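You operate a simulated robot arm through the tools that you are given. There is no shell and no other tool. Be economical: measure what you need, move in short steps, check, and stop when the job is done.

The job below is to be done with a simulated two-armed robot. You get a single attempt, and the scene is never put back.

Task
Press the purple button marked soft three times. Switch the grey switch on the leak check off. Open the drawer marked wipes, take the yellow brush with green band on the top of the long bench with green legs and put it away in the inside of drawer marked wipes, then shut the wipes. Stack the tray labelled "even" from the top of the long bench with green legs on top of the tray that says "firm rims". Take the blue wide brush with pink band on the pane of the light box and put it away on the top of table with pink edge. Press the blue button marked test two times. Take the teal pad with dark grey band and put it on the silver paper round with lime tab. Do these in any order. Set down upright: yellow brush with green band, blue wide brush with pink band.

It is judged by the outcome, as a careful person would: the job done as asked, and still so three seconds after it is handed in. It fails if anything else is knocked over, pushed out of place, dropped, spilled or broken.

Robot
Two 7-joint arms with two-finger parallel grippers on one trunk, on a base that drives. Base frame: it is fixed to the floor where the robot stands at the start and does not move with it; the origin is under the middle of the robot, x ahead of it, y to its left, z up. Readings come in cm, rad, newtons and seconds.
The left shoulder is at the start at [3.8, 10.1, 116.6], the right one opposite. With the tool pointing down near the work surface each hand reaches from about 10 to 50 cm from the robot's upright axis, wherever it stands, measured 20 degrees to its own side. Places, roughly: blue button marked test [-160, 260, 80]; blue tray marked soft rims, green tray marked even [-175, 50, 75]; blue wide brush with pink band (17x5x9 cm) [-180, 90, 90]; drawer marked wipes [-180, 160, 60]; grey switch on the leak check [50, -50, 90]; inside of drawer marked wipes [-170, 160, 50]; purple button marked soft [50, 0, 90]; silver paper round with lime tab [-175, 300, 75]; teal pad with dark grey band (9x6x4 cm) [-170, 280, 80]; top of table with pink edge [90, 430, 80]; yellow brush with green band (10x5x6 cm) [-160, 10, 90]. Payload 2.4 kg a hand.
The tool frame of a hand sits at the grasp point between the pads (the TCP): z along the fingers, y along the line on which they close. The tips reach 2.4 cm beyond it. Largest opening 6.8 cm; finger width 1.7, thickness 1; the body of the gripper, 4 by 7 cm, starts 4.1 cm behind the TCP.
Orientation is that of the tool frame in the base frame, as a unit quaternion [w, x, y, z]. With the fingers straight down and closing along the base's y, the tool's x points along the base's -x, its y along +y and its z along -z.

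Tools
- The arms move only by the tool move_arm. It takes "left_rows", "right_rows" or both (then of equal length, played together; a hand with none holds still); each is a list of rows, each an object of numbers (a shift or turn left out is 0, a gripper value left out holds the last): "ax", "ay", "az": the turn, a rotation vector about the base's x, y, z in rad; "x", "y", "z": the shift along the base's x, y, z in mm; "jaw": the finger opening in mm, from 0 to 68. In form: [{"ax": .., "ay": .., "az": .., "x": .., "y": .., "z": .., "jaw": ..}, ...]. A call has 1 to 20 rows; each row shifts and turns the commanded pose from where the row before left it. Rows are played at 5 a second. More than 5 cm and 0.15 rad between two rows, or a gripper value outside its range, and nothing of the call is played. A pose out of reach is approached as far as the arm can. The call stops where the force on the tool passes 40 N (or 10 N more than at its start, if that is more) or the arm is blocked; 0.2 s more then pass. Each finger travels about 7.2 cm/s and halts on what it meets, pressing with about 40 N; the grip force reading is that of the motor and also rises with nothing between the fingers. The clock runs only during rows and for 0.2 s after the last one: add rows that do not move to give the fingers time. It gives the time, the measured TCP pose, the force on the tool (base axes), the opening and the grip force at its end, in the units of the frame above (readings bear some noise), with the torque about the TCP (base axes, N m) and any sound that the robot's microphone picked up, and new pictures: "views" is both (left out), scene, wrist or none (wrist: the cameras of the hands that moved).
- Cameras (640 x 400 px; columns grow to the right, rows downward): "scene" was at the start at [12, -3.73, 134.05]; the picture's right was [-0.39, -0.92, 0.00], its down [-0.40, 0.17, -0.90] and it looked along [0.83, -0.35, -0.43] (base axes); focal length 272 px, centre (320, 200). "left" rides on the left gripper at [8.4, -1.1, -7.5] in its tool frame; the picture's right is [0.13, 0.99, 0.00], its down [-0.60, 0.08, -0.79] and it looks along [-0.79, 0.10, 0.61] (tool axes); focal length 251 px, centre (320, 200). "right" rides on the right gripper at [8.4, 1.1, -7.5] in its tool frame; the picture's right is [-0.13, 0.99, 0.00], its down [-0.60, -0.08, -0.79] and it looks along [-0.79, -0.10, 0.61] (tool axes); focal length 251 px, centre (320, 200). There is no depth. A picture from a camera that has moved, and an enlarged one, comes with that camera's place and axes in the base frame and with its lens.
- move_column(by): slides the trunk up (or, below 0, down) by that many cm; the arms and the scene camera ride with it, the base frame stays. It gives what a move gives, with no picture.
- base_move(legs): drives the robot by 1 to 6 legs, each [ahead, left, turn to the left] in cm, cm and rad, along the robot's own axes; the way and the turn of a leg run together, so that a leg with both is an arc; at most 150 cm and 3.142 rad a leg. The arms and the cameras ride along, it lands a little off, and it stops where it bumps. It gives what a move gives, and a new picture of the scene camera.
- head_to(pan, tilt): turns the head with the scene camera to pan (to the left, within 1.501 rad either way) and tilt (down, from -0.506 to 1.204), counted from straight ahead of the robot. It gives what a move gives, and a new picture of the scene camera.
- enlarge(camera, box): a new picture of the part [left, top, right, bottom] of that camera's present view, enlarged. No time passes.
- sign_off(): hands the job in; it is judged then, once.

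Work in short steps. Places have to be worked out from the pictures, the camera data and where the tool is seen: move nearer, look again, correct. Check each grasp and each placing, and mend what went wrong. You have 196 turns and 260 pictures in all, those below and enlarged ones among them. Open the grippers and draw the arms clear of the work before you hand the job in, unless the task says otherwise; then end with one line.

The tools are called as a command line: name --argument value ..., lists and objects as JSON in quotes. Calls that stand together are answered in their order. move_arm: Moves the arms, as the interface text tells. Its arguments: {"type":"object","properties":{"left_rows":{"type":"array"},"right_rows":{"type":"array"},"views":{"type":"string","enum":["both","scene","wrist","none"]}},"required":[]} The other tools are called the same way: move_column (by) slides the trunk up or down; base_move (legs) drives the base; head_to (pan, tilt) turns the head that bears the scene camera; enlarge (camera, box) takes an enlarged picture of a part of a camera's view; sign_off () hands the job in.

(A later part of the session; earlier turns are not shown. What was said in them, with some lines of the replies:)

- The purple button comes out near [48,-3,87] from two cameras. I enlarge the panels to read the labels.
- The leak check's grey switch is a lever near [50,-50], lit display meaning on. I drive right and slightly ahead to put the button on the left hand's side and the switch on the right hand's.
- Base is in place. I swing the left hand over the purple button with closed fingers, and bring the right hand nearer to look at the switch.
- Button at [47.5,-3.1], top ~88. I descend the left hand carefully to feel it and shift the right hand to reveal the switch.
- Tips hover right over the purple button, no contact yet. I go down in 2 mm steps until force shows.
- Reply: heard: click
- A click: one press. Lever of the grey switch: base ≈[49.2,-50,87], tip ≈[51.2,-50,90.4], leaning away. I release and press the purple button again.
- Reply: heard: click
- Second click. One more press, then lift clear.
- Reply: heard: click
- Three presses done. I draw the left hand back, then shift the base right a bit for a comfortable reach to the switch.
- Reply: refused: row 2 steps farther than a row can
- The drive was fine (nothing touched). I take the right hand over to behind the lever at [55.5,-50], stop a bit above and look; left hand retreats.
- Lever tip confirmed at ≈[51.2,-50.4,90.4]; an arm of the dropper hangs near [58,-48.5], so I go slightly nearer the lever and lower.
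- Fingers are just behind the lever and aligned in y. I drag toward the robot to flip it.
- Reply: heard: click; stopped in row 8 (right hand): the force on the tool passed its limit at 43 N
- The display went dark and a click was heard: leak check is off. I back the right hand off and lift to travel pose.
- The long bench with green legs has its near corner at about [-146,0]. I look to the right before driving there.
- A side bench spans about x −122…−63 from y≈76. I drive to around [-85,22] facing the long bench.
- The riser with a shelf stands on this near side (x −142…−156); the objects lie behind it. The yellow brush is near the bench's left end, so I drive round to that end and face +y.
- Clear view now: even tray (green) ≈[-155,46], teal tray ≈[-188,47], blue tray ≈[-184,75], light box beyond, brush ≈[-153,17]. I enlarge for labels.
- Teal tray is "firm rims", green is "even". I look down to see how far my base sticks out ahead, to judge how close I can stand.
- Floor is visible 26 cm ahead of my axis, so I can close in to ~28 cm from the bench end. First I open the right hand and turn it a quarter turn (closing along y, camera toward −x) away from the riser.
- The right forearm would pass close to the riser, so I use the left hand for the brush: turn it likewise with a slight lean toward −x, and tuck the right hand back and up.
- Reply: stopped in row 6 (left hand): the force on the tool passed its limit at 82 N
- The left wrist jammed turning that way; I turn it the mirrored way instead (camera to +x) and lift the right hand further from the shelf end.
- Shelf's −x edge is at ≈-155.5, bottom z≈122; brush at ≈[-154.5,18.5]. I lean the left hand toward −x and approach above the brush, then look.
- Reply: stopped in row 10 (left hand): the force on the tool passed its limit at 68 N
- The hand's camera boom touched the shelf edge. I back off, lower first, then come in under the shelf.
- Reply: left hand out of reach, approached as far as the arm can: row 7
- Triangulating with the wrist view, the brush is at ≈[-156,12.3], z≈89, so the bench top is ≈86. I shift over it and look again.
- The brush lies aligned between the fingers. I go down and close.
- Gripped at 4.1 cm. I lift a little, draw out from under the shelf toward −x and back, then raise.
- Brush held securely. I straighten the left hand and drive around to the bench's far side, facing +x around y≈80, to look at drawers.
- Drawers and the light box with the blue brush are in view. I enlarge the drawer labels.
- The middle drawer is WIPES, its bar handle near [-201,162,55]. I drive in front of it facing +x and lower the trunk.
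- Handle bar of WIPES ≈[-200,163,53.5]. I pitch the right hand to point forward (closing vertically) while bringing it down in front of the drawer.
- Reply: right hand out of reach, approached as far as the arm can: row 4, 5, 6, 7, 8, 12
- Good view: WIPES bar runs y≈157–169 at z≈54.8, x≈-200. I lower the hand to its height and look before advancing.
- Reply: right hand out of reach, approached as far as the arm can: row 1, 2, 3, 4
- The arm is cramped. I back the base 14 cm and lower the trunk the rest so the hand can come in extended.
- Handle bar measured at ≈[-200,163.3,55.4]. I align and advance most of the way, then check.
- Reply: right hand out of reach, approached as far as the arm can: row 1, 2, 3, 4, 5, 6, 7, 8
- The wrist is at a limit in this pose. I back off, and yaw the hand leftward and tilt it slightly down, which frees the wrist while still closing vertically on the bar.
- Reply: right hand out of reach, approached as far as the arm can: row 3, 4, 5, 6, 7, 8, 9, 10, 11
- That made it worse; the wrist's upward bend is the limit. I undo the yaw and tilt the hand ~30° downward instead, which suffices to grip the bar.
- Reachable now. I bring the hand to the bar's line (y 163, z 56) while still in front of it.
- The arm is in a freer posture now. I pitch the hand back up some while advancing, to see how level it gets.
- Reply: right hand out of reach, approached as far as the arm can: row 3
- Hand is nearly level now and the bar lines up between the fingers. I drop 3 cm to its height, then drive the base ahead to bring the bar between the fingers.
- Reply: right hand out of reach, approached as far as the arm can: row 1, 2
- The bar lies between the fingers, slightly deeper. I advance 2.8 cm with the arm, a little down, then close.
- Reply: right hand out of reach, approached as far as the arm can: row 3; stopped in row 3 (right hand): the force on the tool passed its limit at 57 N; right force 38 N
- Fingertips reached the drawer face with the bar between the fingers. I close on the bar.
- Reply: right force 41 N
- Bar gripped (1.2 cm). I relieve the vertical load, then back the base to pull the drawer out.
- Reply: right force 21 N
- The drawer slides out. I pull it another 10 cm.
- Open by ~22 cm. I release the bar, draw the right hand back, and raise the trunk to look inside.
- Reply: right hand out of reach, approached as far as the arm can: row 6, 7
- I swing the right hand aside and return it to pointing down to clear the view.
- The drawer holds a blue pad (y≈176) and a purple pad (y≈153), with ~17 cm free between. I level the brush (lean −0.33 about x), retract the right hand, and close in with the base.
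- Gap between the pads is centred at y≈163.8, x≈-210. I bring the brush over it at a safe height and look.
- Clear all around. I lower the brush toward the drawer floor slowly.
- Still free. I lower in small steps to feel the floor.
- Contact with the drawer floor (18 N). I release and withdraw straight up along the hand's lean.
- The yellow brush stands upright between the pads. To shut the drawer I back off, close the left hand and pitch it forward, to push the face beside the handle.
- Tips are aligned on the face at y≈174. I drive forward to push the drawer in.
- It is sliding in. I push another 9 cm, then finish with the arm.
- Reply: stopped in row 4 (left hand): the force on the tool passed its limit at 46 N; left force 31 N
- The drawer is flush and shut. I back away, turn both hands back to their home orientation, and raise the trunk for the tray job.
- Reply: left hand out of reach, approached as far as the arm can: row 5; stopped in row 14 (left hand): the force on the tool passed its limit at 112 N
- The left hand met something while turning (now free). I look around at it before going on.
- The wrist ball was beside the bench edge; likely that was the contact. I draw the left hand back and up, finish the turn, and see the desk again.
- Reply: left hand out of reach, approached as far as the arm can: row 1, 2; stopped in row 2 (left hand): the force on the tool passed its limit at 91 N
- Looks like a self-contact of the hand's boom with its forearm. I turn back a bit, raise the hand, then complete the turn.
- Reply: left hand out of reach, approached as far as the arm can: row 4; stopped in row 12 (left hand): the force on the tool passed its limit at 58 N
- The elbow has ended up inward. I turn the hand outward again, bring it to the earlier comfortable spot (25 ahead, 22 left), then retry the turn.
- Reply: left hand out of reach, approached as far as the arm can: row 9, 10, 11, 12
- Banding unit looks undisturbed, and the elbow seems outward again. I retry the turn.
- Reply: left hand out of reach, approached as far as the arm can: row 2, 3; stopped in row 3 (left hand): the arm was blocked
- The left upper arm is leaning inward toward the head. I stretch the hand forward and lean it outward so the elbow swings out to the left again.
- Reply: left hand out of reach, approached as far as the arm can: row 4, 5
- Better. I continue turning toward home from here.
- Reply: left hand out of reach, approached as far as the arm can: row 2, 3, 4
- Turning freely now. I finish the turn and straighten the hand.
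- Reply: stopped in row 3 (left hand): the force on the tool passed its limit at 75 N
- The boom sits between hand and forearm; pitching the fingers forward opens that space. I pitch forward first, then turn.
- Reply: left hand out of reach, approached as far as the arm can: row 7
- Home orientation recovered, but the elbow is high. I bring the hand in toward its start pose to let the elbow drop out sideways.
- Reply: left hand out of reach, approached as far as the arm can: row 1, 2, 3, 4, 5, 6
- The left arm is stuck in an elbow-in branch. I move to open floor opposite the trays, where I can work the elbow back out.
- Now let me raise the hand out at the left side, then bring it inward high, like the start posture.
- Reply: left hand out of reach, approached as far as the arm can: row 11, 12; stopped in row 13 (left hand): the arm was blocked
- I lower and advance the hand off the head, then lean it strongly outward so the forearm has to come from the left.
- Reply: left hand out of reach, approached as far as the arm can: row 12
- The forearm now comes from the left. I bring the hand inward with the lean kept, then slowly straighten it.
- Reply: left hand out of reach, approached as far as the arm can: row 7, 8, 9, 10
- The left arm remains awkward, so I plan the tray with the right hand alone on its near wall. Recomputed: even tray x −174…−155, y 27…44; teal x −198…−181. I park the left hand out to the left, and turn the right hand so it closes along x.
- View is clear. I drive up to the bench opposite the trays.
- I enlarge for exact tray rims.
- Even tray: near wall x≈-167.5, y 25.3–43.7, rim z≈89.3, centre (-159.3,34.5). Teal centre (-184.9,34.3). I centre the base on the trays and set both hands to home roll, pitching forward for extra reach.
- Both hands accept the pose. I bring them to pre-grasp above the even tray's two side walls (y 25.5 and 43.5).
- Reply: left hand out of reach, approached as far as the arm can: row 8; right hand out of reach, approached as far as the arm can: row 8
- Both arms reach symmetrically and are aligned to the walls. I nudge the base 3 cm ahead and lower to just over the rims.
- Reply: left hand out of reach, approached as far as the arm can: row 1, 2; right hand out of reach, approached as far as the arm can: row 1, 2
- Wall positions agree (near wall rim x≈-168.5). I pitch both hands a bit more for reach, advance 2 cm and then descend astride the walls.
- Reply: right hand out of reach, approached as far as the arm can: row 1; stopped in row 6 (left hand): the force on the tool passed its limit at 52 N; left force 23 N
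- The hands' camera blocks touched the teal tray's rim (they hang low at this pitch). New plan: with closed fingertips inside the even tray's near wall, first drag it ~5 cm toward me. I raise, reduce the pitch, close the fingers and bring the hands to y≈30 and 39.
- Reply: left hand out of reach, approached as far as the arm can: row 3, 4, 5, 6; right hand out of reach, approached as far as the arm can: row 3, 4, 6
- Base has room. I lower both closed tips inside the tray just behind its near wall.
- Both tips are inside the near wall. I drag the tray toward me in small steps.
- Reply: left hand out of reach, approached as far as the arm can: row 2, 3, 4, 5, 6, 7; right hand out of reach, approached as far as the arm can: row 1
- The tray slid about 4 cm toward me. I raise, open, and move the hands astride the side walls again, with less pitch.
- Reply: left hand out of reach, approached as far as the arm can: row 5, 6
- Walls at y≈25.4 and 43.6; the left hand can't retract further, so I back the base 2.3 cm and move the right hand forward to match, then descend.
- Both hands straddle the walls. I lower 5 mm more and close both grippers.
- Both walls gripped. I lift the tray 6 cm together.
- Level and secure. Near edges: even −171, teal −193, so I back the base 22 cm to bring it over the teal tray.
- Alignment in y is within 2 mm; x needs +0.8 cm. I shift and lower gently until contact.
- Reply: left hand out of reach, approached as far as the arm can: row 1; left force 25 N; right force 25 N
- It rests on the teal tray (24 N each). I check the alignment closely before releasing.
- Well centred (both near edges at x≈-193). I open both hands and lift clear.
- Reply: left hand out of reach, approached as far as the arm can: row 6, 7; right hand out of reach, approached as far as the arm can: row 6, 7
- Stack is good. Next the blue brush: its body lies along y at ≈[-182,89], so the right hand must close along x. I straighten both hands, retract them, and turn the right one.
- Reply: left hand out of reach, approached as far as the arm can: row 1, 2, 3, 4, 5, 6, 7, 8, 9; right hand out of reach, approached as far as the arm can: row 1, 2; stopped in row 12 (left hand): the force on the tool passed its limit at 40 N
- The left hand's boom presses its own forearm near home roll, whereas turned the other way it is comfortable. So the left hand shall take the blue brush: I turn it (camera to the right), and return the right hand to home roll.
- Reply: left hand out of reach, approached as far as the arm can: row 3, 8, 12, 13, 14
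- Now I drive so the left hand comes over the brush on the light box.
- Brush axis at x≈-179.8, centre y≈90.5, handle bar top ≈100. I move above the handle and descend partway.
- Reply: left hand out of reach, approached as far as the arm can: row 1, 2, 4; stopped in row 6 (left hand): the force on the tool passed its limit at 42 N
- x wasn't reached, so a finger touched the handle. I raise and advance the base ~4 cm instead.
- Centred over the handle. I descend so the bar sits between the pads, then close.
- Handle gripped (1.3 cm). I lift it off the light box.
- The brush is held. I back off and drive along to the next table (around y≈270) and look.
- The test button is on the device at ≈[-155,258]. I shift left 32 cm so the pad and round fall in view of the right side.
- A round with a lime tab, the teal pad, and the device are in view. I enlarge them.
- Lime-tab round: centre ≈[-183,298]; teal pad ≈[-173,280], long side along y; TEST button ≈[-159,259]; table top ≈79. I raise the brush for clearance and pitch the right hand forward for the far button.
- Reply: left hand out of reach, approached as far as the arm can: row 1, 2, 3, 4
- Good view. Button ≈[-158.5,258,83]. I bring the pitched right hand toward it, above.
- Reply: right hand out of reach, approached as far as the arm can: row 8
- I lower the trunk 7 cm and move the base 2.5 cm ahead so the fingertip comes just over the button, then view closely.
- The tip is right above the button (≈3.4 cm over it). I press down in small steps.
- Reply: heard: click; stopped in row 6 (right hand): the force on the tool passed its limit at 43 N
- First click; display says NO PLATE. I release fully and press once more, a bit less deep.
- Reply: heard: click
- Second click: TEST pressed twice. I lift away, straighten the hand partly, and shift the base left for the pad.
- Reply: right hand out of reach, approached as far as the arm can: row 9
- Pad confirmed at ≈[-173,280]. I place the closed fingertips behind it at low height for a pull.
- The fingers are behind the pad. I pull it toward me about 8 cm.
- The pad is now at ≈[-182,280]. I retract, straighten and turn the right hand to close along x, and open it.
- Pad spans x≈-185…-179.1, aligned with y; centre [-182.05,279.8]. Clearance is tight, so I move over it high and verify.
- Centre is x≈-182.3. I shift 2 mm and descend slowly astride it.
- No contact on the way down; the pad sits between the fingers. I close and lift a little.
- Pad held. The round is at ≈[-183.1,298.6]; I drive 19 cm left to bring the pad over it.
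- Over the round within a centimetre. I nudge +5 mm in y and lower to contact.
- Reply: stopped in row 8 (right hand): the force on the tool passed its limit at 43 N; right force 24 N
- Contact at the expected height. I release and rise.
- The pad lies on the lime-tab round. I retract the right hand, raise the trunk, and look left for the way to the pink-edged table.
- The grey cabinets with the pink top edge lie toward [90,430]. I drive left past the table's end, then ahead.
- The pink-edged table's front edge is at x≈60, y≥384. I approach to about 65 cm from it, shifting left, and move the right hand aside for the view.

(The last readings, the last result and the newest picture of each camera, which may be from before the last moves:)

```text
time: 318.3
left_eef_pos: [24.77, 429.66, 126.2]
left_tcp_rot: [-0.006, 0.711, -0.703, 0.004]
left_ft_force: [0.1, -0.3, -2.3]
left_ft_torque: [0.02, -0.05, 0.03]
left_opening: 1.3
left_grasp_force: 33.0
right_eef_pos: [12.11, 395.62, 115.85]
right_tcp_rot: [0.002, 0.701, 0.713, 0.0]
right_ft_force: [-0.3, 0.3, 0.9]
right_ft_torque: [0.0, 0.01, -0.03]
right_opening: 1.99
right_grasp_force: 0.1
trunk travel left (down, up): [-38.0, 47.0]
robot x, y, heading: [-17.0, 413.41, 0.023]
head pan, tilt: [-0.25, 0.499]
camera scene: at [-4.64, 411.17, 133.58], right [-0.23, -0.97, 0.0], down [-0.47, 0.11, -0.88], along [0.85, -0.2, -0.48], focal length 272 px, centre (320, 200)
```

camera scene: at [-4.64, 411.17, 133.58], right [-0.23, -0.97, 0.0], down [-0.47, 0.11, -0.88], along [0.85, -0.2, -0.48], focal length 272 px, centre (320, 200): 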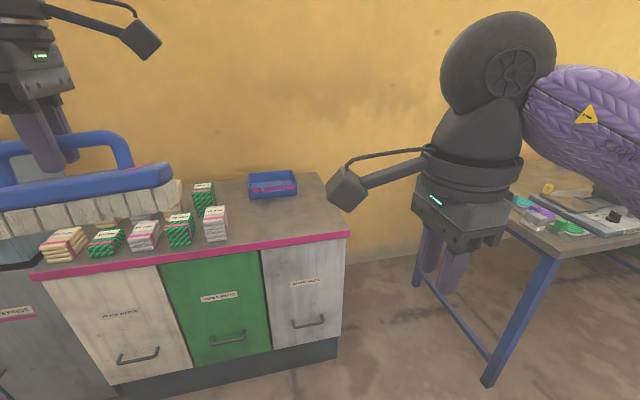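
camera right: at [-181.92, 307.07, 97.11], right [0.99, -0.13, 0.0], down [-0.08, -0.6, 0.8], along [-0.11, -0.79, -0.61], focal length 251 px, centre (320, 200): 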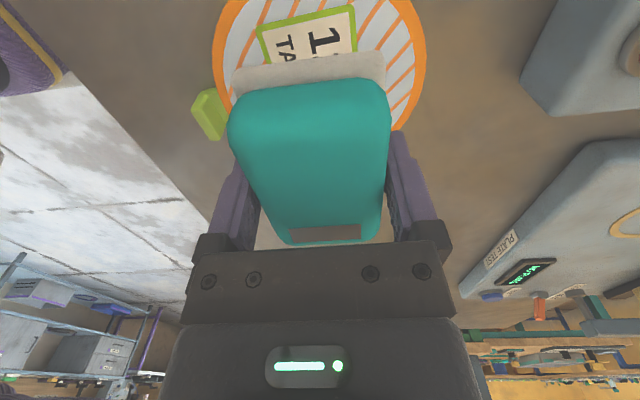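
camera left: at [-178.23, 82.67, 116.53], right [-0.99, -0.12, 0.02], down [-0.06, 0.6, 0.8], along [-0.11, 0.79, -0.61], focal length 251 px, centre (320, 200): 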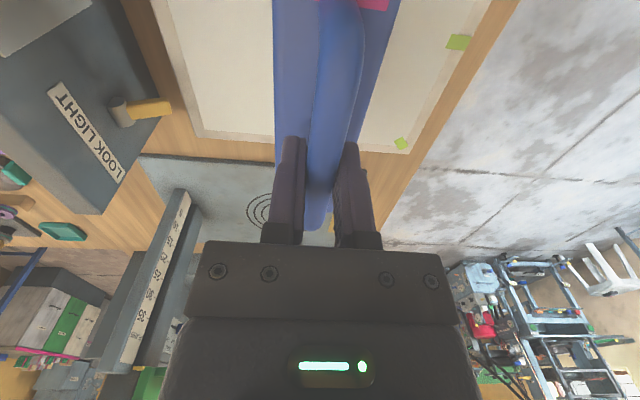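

Free spot on the pink-edged top: around [76,403] (x 65–100, y 385–421), top z≈81.5. I drive so the left hand with the brush comes over it.

base_move --legs '[[0, -26, -0.023], [48, 0, 0]]'

head_to --pan 0.1 --tilt 0.75

```text
time: 322.6
left_eef_pos: [72.79, 402.65, 126.2]
left_tcp_rot: [0.004, -0.703, 0.711, -0.004]
left_ft_force: [0.5, -0.7, -1.9]
left_ft_torque: [0.02, 0.0, -0.01]
left_opening: 1.32
left_grasp_force: 32.9
right_eef_pos: [59.49, 368.84, 115.9]
right_tcp_rot: [0.001, 0.709, 0.705, 0.0]
right_ft_force: [-0.1, 0.3, -0.3]
right_ft_torque: [-0.02, 0.0, -0.01]
right_opening: 2.0
right_grasp_force: 0.1
trunk travel left (down, up): [-38.0, 47.0]
robot x, y, heading: [30.35, 387.16, -0.005]
head pan, tilt: [-0.25, 0.499]
camera scene: at [42.97, 384.82, 133.57], right [-0.25, -0.97, 0.0], down [-0.46, 0.12, -0.88], along [0.85, -0.22, -0.48], focal length 272 px, centre (320, 200)
```

scene: 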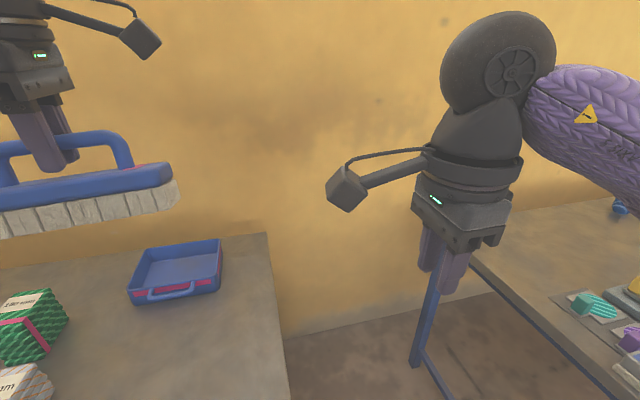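

```text
time: 323.4
left_eef_pos: [72.68, 402.72, 126.18]
left_tcp_rot: [0.005, -0.703, 0.711, -0.004]
left_ft_force: [-0.6, 0.4, -1.7]
left_ft_torque: [-0.03, -0.02, -0.02]
left_opening: 1.31
left_grasp_force: 33.0
right_eef_pos: [59.25, 368.75, 115.75]
right_tcp_rot: [0.001, 0.709, 0.705, 0.0]
right_ft_force: [0.0, 0.4, 1.1]
right_ft_torque: [0.03, 0.0, 0.0]
right_opening: 2.01
right_grasp_force: 0.1
trunk travel left (down, up): [-38.0, 47.0]
robot x, y, heading: [30.65, 387.28, -0.006]
head pan, tilt: [0.099, 0.75]
camera scene: at [42.36, 387.89, 131.39], right [0.1, -1.0, 0.0], down [-0.68, -0.07, -0.73], along [0.73, 0.07, -0.68], focal length 272 px, centre (320, 200)
```

scene: 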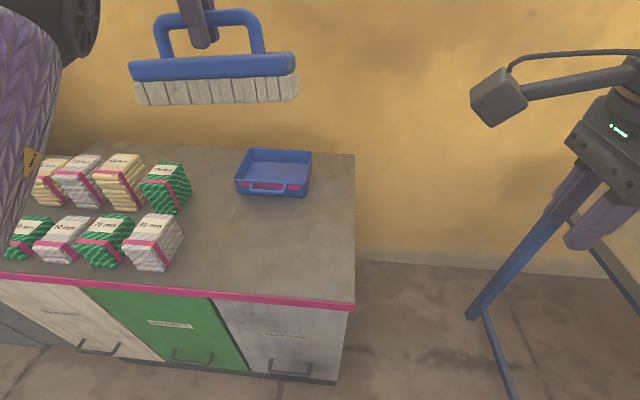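

Spot is clear: stacks end at y≈421, blue tray begins x≈96, edge at x≈67. I move ahead 6 cm so the brush sits well inside, then lower with the arm.

base_move --legs '[[6, 0, 0.005]]'

move_arm --left_rows '[{"z": -45}, {"z": -45}, {"z": -45}, {"z": -45}, {"z": -45}, {"z": -45}, {}]' --views "both"

```text
time: 324.4
left_eef_pos: [78.68, 402.96, 126.08]
left_tcp_rot: [0.006, -0.705, 0.709, -0.005]
left_ft_force: [0.0, 0.0, -1.7]
left_ft_torque: [0.03, -0.01, -0.01]
left_opening: 1.29
left_grasp_force: 33.1
right_eef_pos: [65.56, 369.04, 115.98]
right_tcp_rot: [0.001, 0.707, 0.707, -0.001]
right_ft_force: [-0.5, -0.3, 0.2]
right_ft_torque: [-0.01, 0.03, 0.0]
right_opening: 2.04
right_grasp_force: 0.0
trunk travel left (down, up): [-38.0, 47.0]
robot x, y, heading: [36.57, 387.19, 0.0]
head pan, tilt: [0.099, 0.75]
camera scene: at [48.52, 387.96, 131.37], right [0.1, -0.99, 0.0], down [-0.68, -0.07, -0.73], along [0.73, 0.07, -0.68], focal length 272 px, centre (320, 200)
```

scene: 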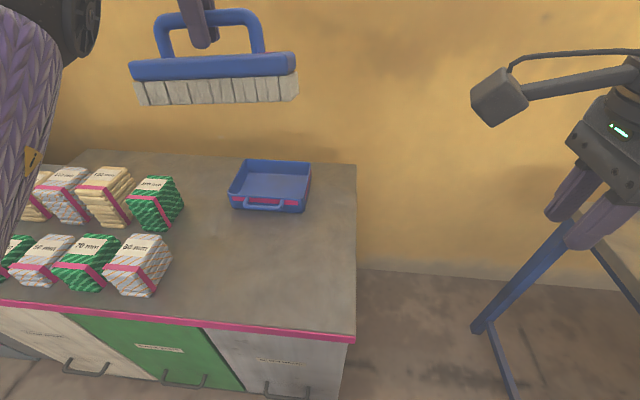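

```text
time: 325.9
left_eef_pos: [79.18, 403.36, 99.18]
left_tcp_rot: [0.004, -0.705, 0.709, -0.004]
left_ft_force: [0.8, -0.2, -1.6]
left_ft_torque: [-0.01, -0.06, 0.04]
left_opening: 1.28
left_grasp_force: 33.5
left hand out of reach, approached as far as the arm can: row 5
right_eef_pos: [65.39, 368.99, 115.86]
right_tcp_rot: [0.002, 0.707, 0.707, 0.0]
right_ft_force: [0.1, -0.5, 0.2]
right_ft_torque: [-0.01, -0.04, 0.05]
right_opening: 2.03
right_grasp_force: 0.1
trunk travel left (down, up): [-38.0, 47.0]
robot x, y, heading: [36.42, 387.03, -0.001]
head pan, tilt: [0.099, 0.75]
camera scene: at [48.42, 387.96, 131.38], right [0.1, -0.99, 0.0], down [-0.68, -0.07, -0.73], along [0.73, 0.07, -0.68], focal length 272 px, centre (320, 200)
camera left: at [80.24, 395.22, 106.83], right [-0.99, -0.12, -0.01], down [-0.08, 0.6, 0.79], along [-0.09, 0.79, -0.61], focal length 251 px, centre (320, 200)
```

scene: 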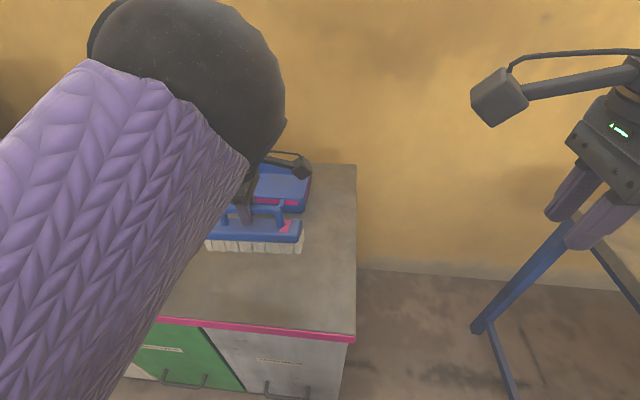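
left: 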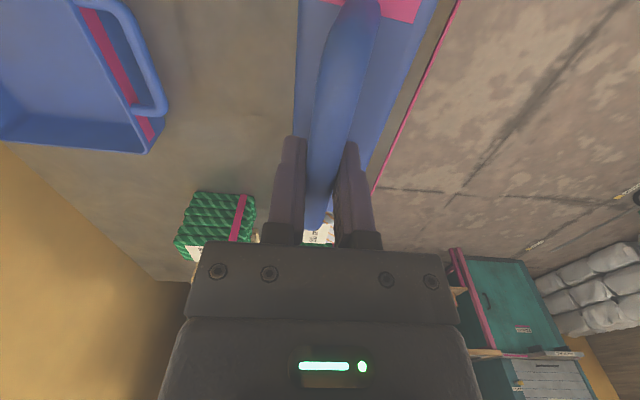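

Clear on all sides. I lower gradually until contact.

move_arm --left_rows '[{"z": -25}, {"z": -25}, {"z": -20}, {"z": -8}, {"z": -6}, {"z": -5}, {"z": -5}, {"z": -4}, {"z": -4}]' --views "none"

```text
time: 327.9
left_eef_pos: [79.23, 403.44, 89.07]
left_tcp_rot: [0.006, -0.705, 0.709, -0.004]
left_ft_force: [0.1, -0.4, -1.5]
left_ft_torque: [0.02, 0.01, 0.01]
left_opening: 1.31
left_grasp_force: 33.5
right_eef_pos: [65.57, 369.0, 115.83]
right_tcp_rot: [0.001, 0.707, 0.707, 0.0]
right_ft_force: [-0.4, 0.4, -0.5]
right_ft_torque: [-0.04, 0.02, -0.01]
right_opening: 1.99
right_grasp_force: 0.1
trunk travel left (down, up): [-38.0, 47.0]
robot x, y, heading: [36.17, 387.12, 0.004]
head pan, tilt: [0.099, 0.75]
```

move_arm --left_rows '[{"z": -4}, {"z": -4}, {"z": -4}, {"z": -4}, {"z": -4}, {"z": -4}]' --views "scene"

```text
time: 329.3
left_eef_pos: [79.13, 403.47, 87.19]
left_tcp_rot: [0.008, -0.705, 0.709, -0.005]
left_ft_force: [-4.8, 0.4, 23.6]
left_ft_torque: [-0.39, -0.14, -0.05]
left_opening: 1.3
left_grasp_force: 33.1
right_eef_pos: [65.2, 368.76, 116.04]
right_tcp_rot: [0.001, 0.707, 0.707, 0.001]
right_ft_force: [-0.1, 0.1, 0.2]
right_ft_torque: [0.02, -0.02, 0.01]
right_opening: 1.99
right_grasp_force: 0.0
trunk travel left (down, up): [-38.0, 47.0]
robot x, y, heading: [36.85, 387.26, 0.008]
head pan, tilt: [0.099, 0.75]
stopped in row 6 (left hand): the force on the tool passed its limit at 43 N (the readings are from after the stop); the commanded pose is now the measured one
camera scene: at [48.15, 387.87, 131.41], right [0.1, -0.99, 0.0], down [-0.68, -0.07, -0.73], along [0.73, 0.08, -0.68], focal length 272 px, centre (320, 200)
```

scene: 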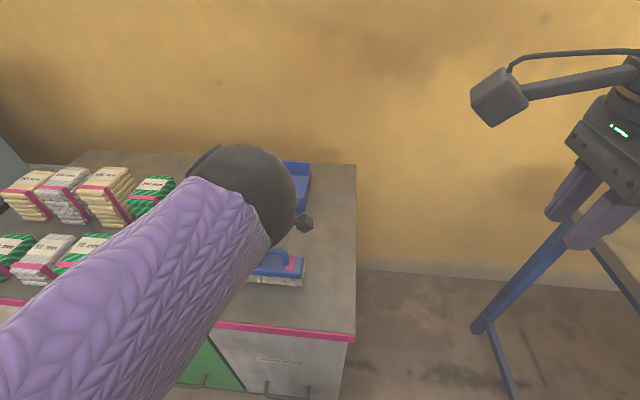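

The brush stands on the table. I release and rise straight up.

move_arm --left_rows '[{"z": 3}, {"jaw": 50}, {"jaw": 50}, {}, {"z": 15}, {"z": 30}, {"z": 45}, {"z": 45}, {"z": 45}, {}]' --views "both"

```text
time: 331.5
left_eef_pos: [79.17, 403.43, 105.21]
left_tcp_rot: [0.006, -0.706, 0.708, -0.004]
left_ft_force: [-0.2, -0.1, -0.5]
left_ft_torque: [0.01, 0.02, -0.03]
left_opening: 5.01
left_grasp_force: 0.1
right_eef_pos: [65.45, 369.02, 115.86]
right_tcp_rot: [0.001, 0.707, 0.707, 0.0]
right_ft_force: [0.7, -1.0, -0.8]
right_ft_torque: [0.02, 0.01, -0.01]
right_opening: 1.99
right_grasp_force: 0.1
trunk travel left (down, up): [-38.0, 47.0]
robot x, y, heading: [36.25, 387.67, 0.004]
head pan, tilt: [0.099, 0.75]
camera scene: at [48.4, 387.95, 131.38], right [0.1, -0.99, 0.0], down [-0.68, -0.07, -0.73], along [0.73, 0.07, -0.68], focal length 272 px, centre (320, 200)
camera left: at [80.19, 395.23, 112.88], right [-0.99, -0.13, -0.01], down [-0.09, 0.6, 0.79], along [-0.09, 0.79, -0.61], focal length 251 px, centre (320, 200)
```

scene: 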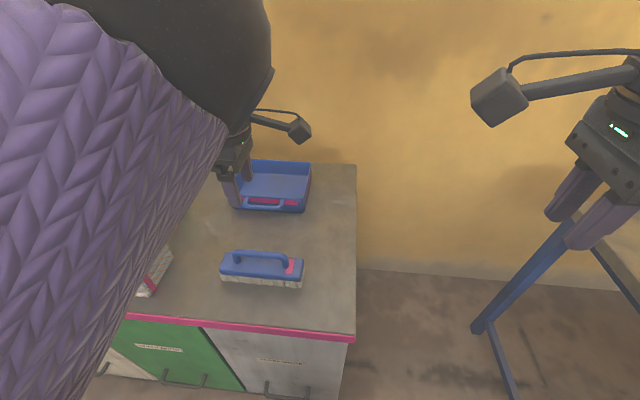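
left: 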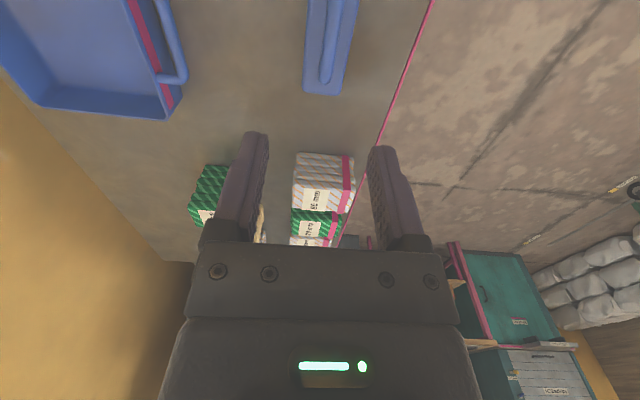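

The blue brush stands upright and the stacks are untouched. I back away from the table and take a last look.

base_move --legs '[[-45, 0, 0]]'

```text
time: 334.2
left_eef_pos: [33.55, 403.44, 105.3]
left_tcp_rot: [0.007, -0.706, 0.708, -0.004]
left_ft_force: [0.3, -0.4, -0.5]
left_ft_torque: [-0.02, -0.03, 0.01]
left_opening: 5.02
left_grasp_force: 0.0
right_eef_pos: [19.87, 368.85, 115.89]
right_tcp_rot: [0.002, 0.706, 0.708, 0.0]
right_ft_force: [0.3, -0.4, -0.6]
right_ft_torque: [0.01, -0.01, -0.03]
right_opening: 2.02
right_grasp_force: 0.2
trunk travel left (down, up): [-38.0, 47.0]
robot x, y, heading: [-8.83, 386.92, 0.009]
head pan, tilt: [0.099, 0.75]
camera scene: at [2.78, 387.79, 131.39], right [0.1, -0.99, 0.0], down [-0.68, -0.07, -0.73], along [0.73, 0.08, -0.68], focal length 272 px, centre (320, 200)
```

scene: 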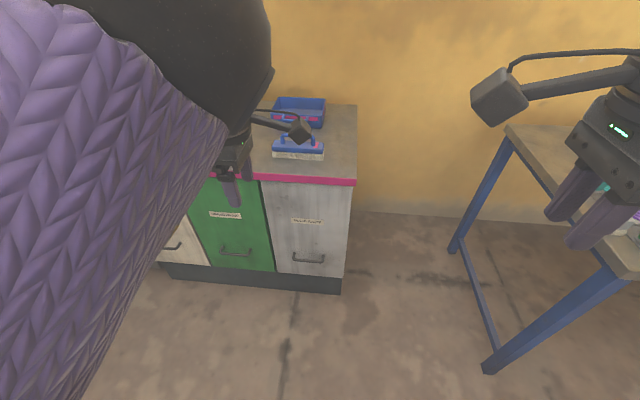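

Everything is in place and both grippers are open and clear, so I hand the job in.

sign_off

```text
The job is handed in.
```

All the tasks are done and the job has been handed in; the yellow brush was upright before I shut its drawer, though I couldn't check it after.
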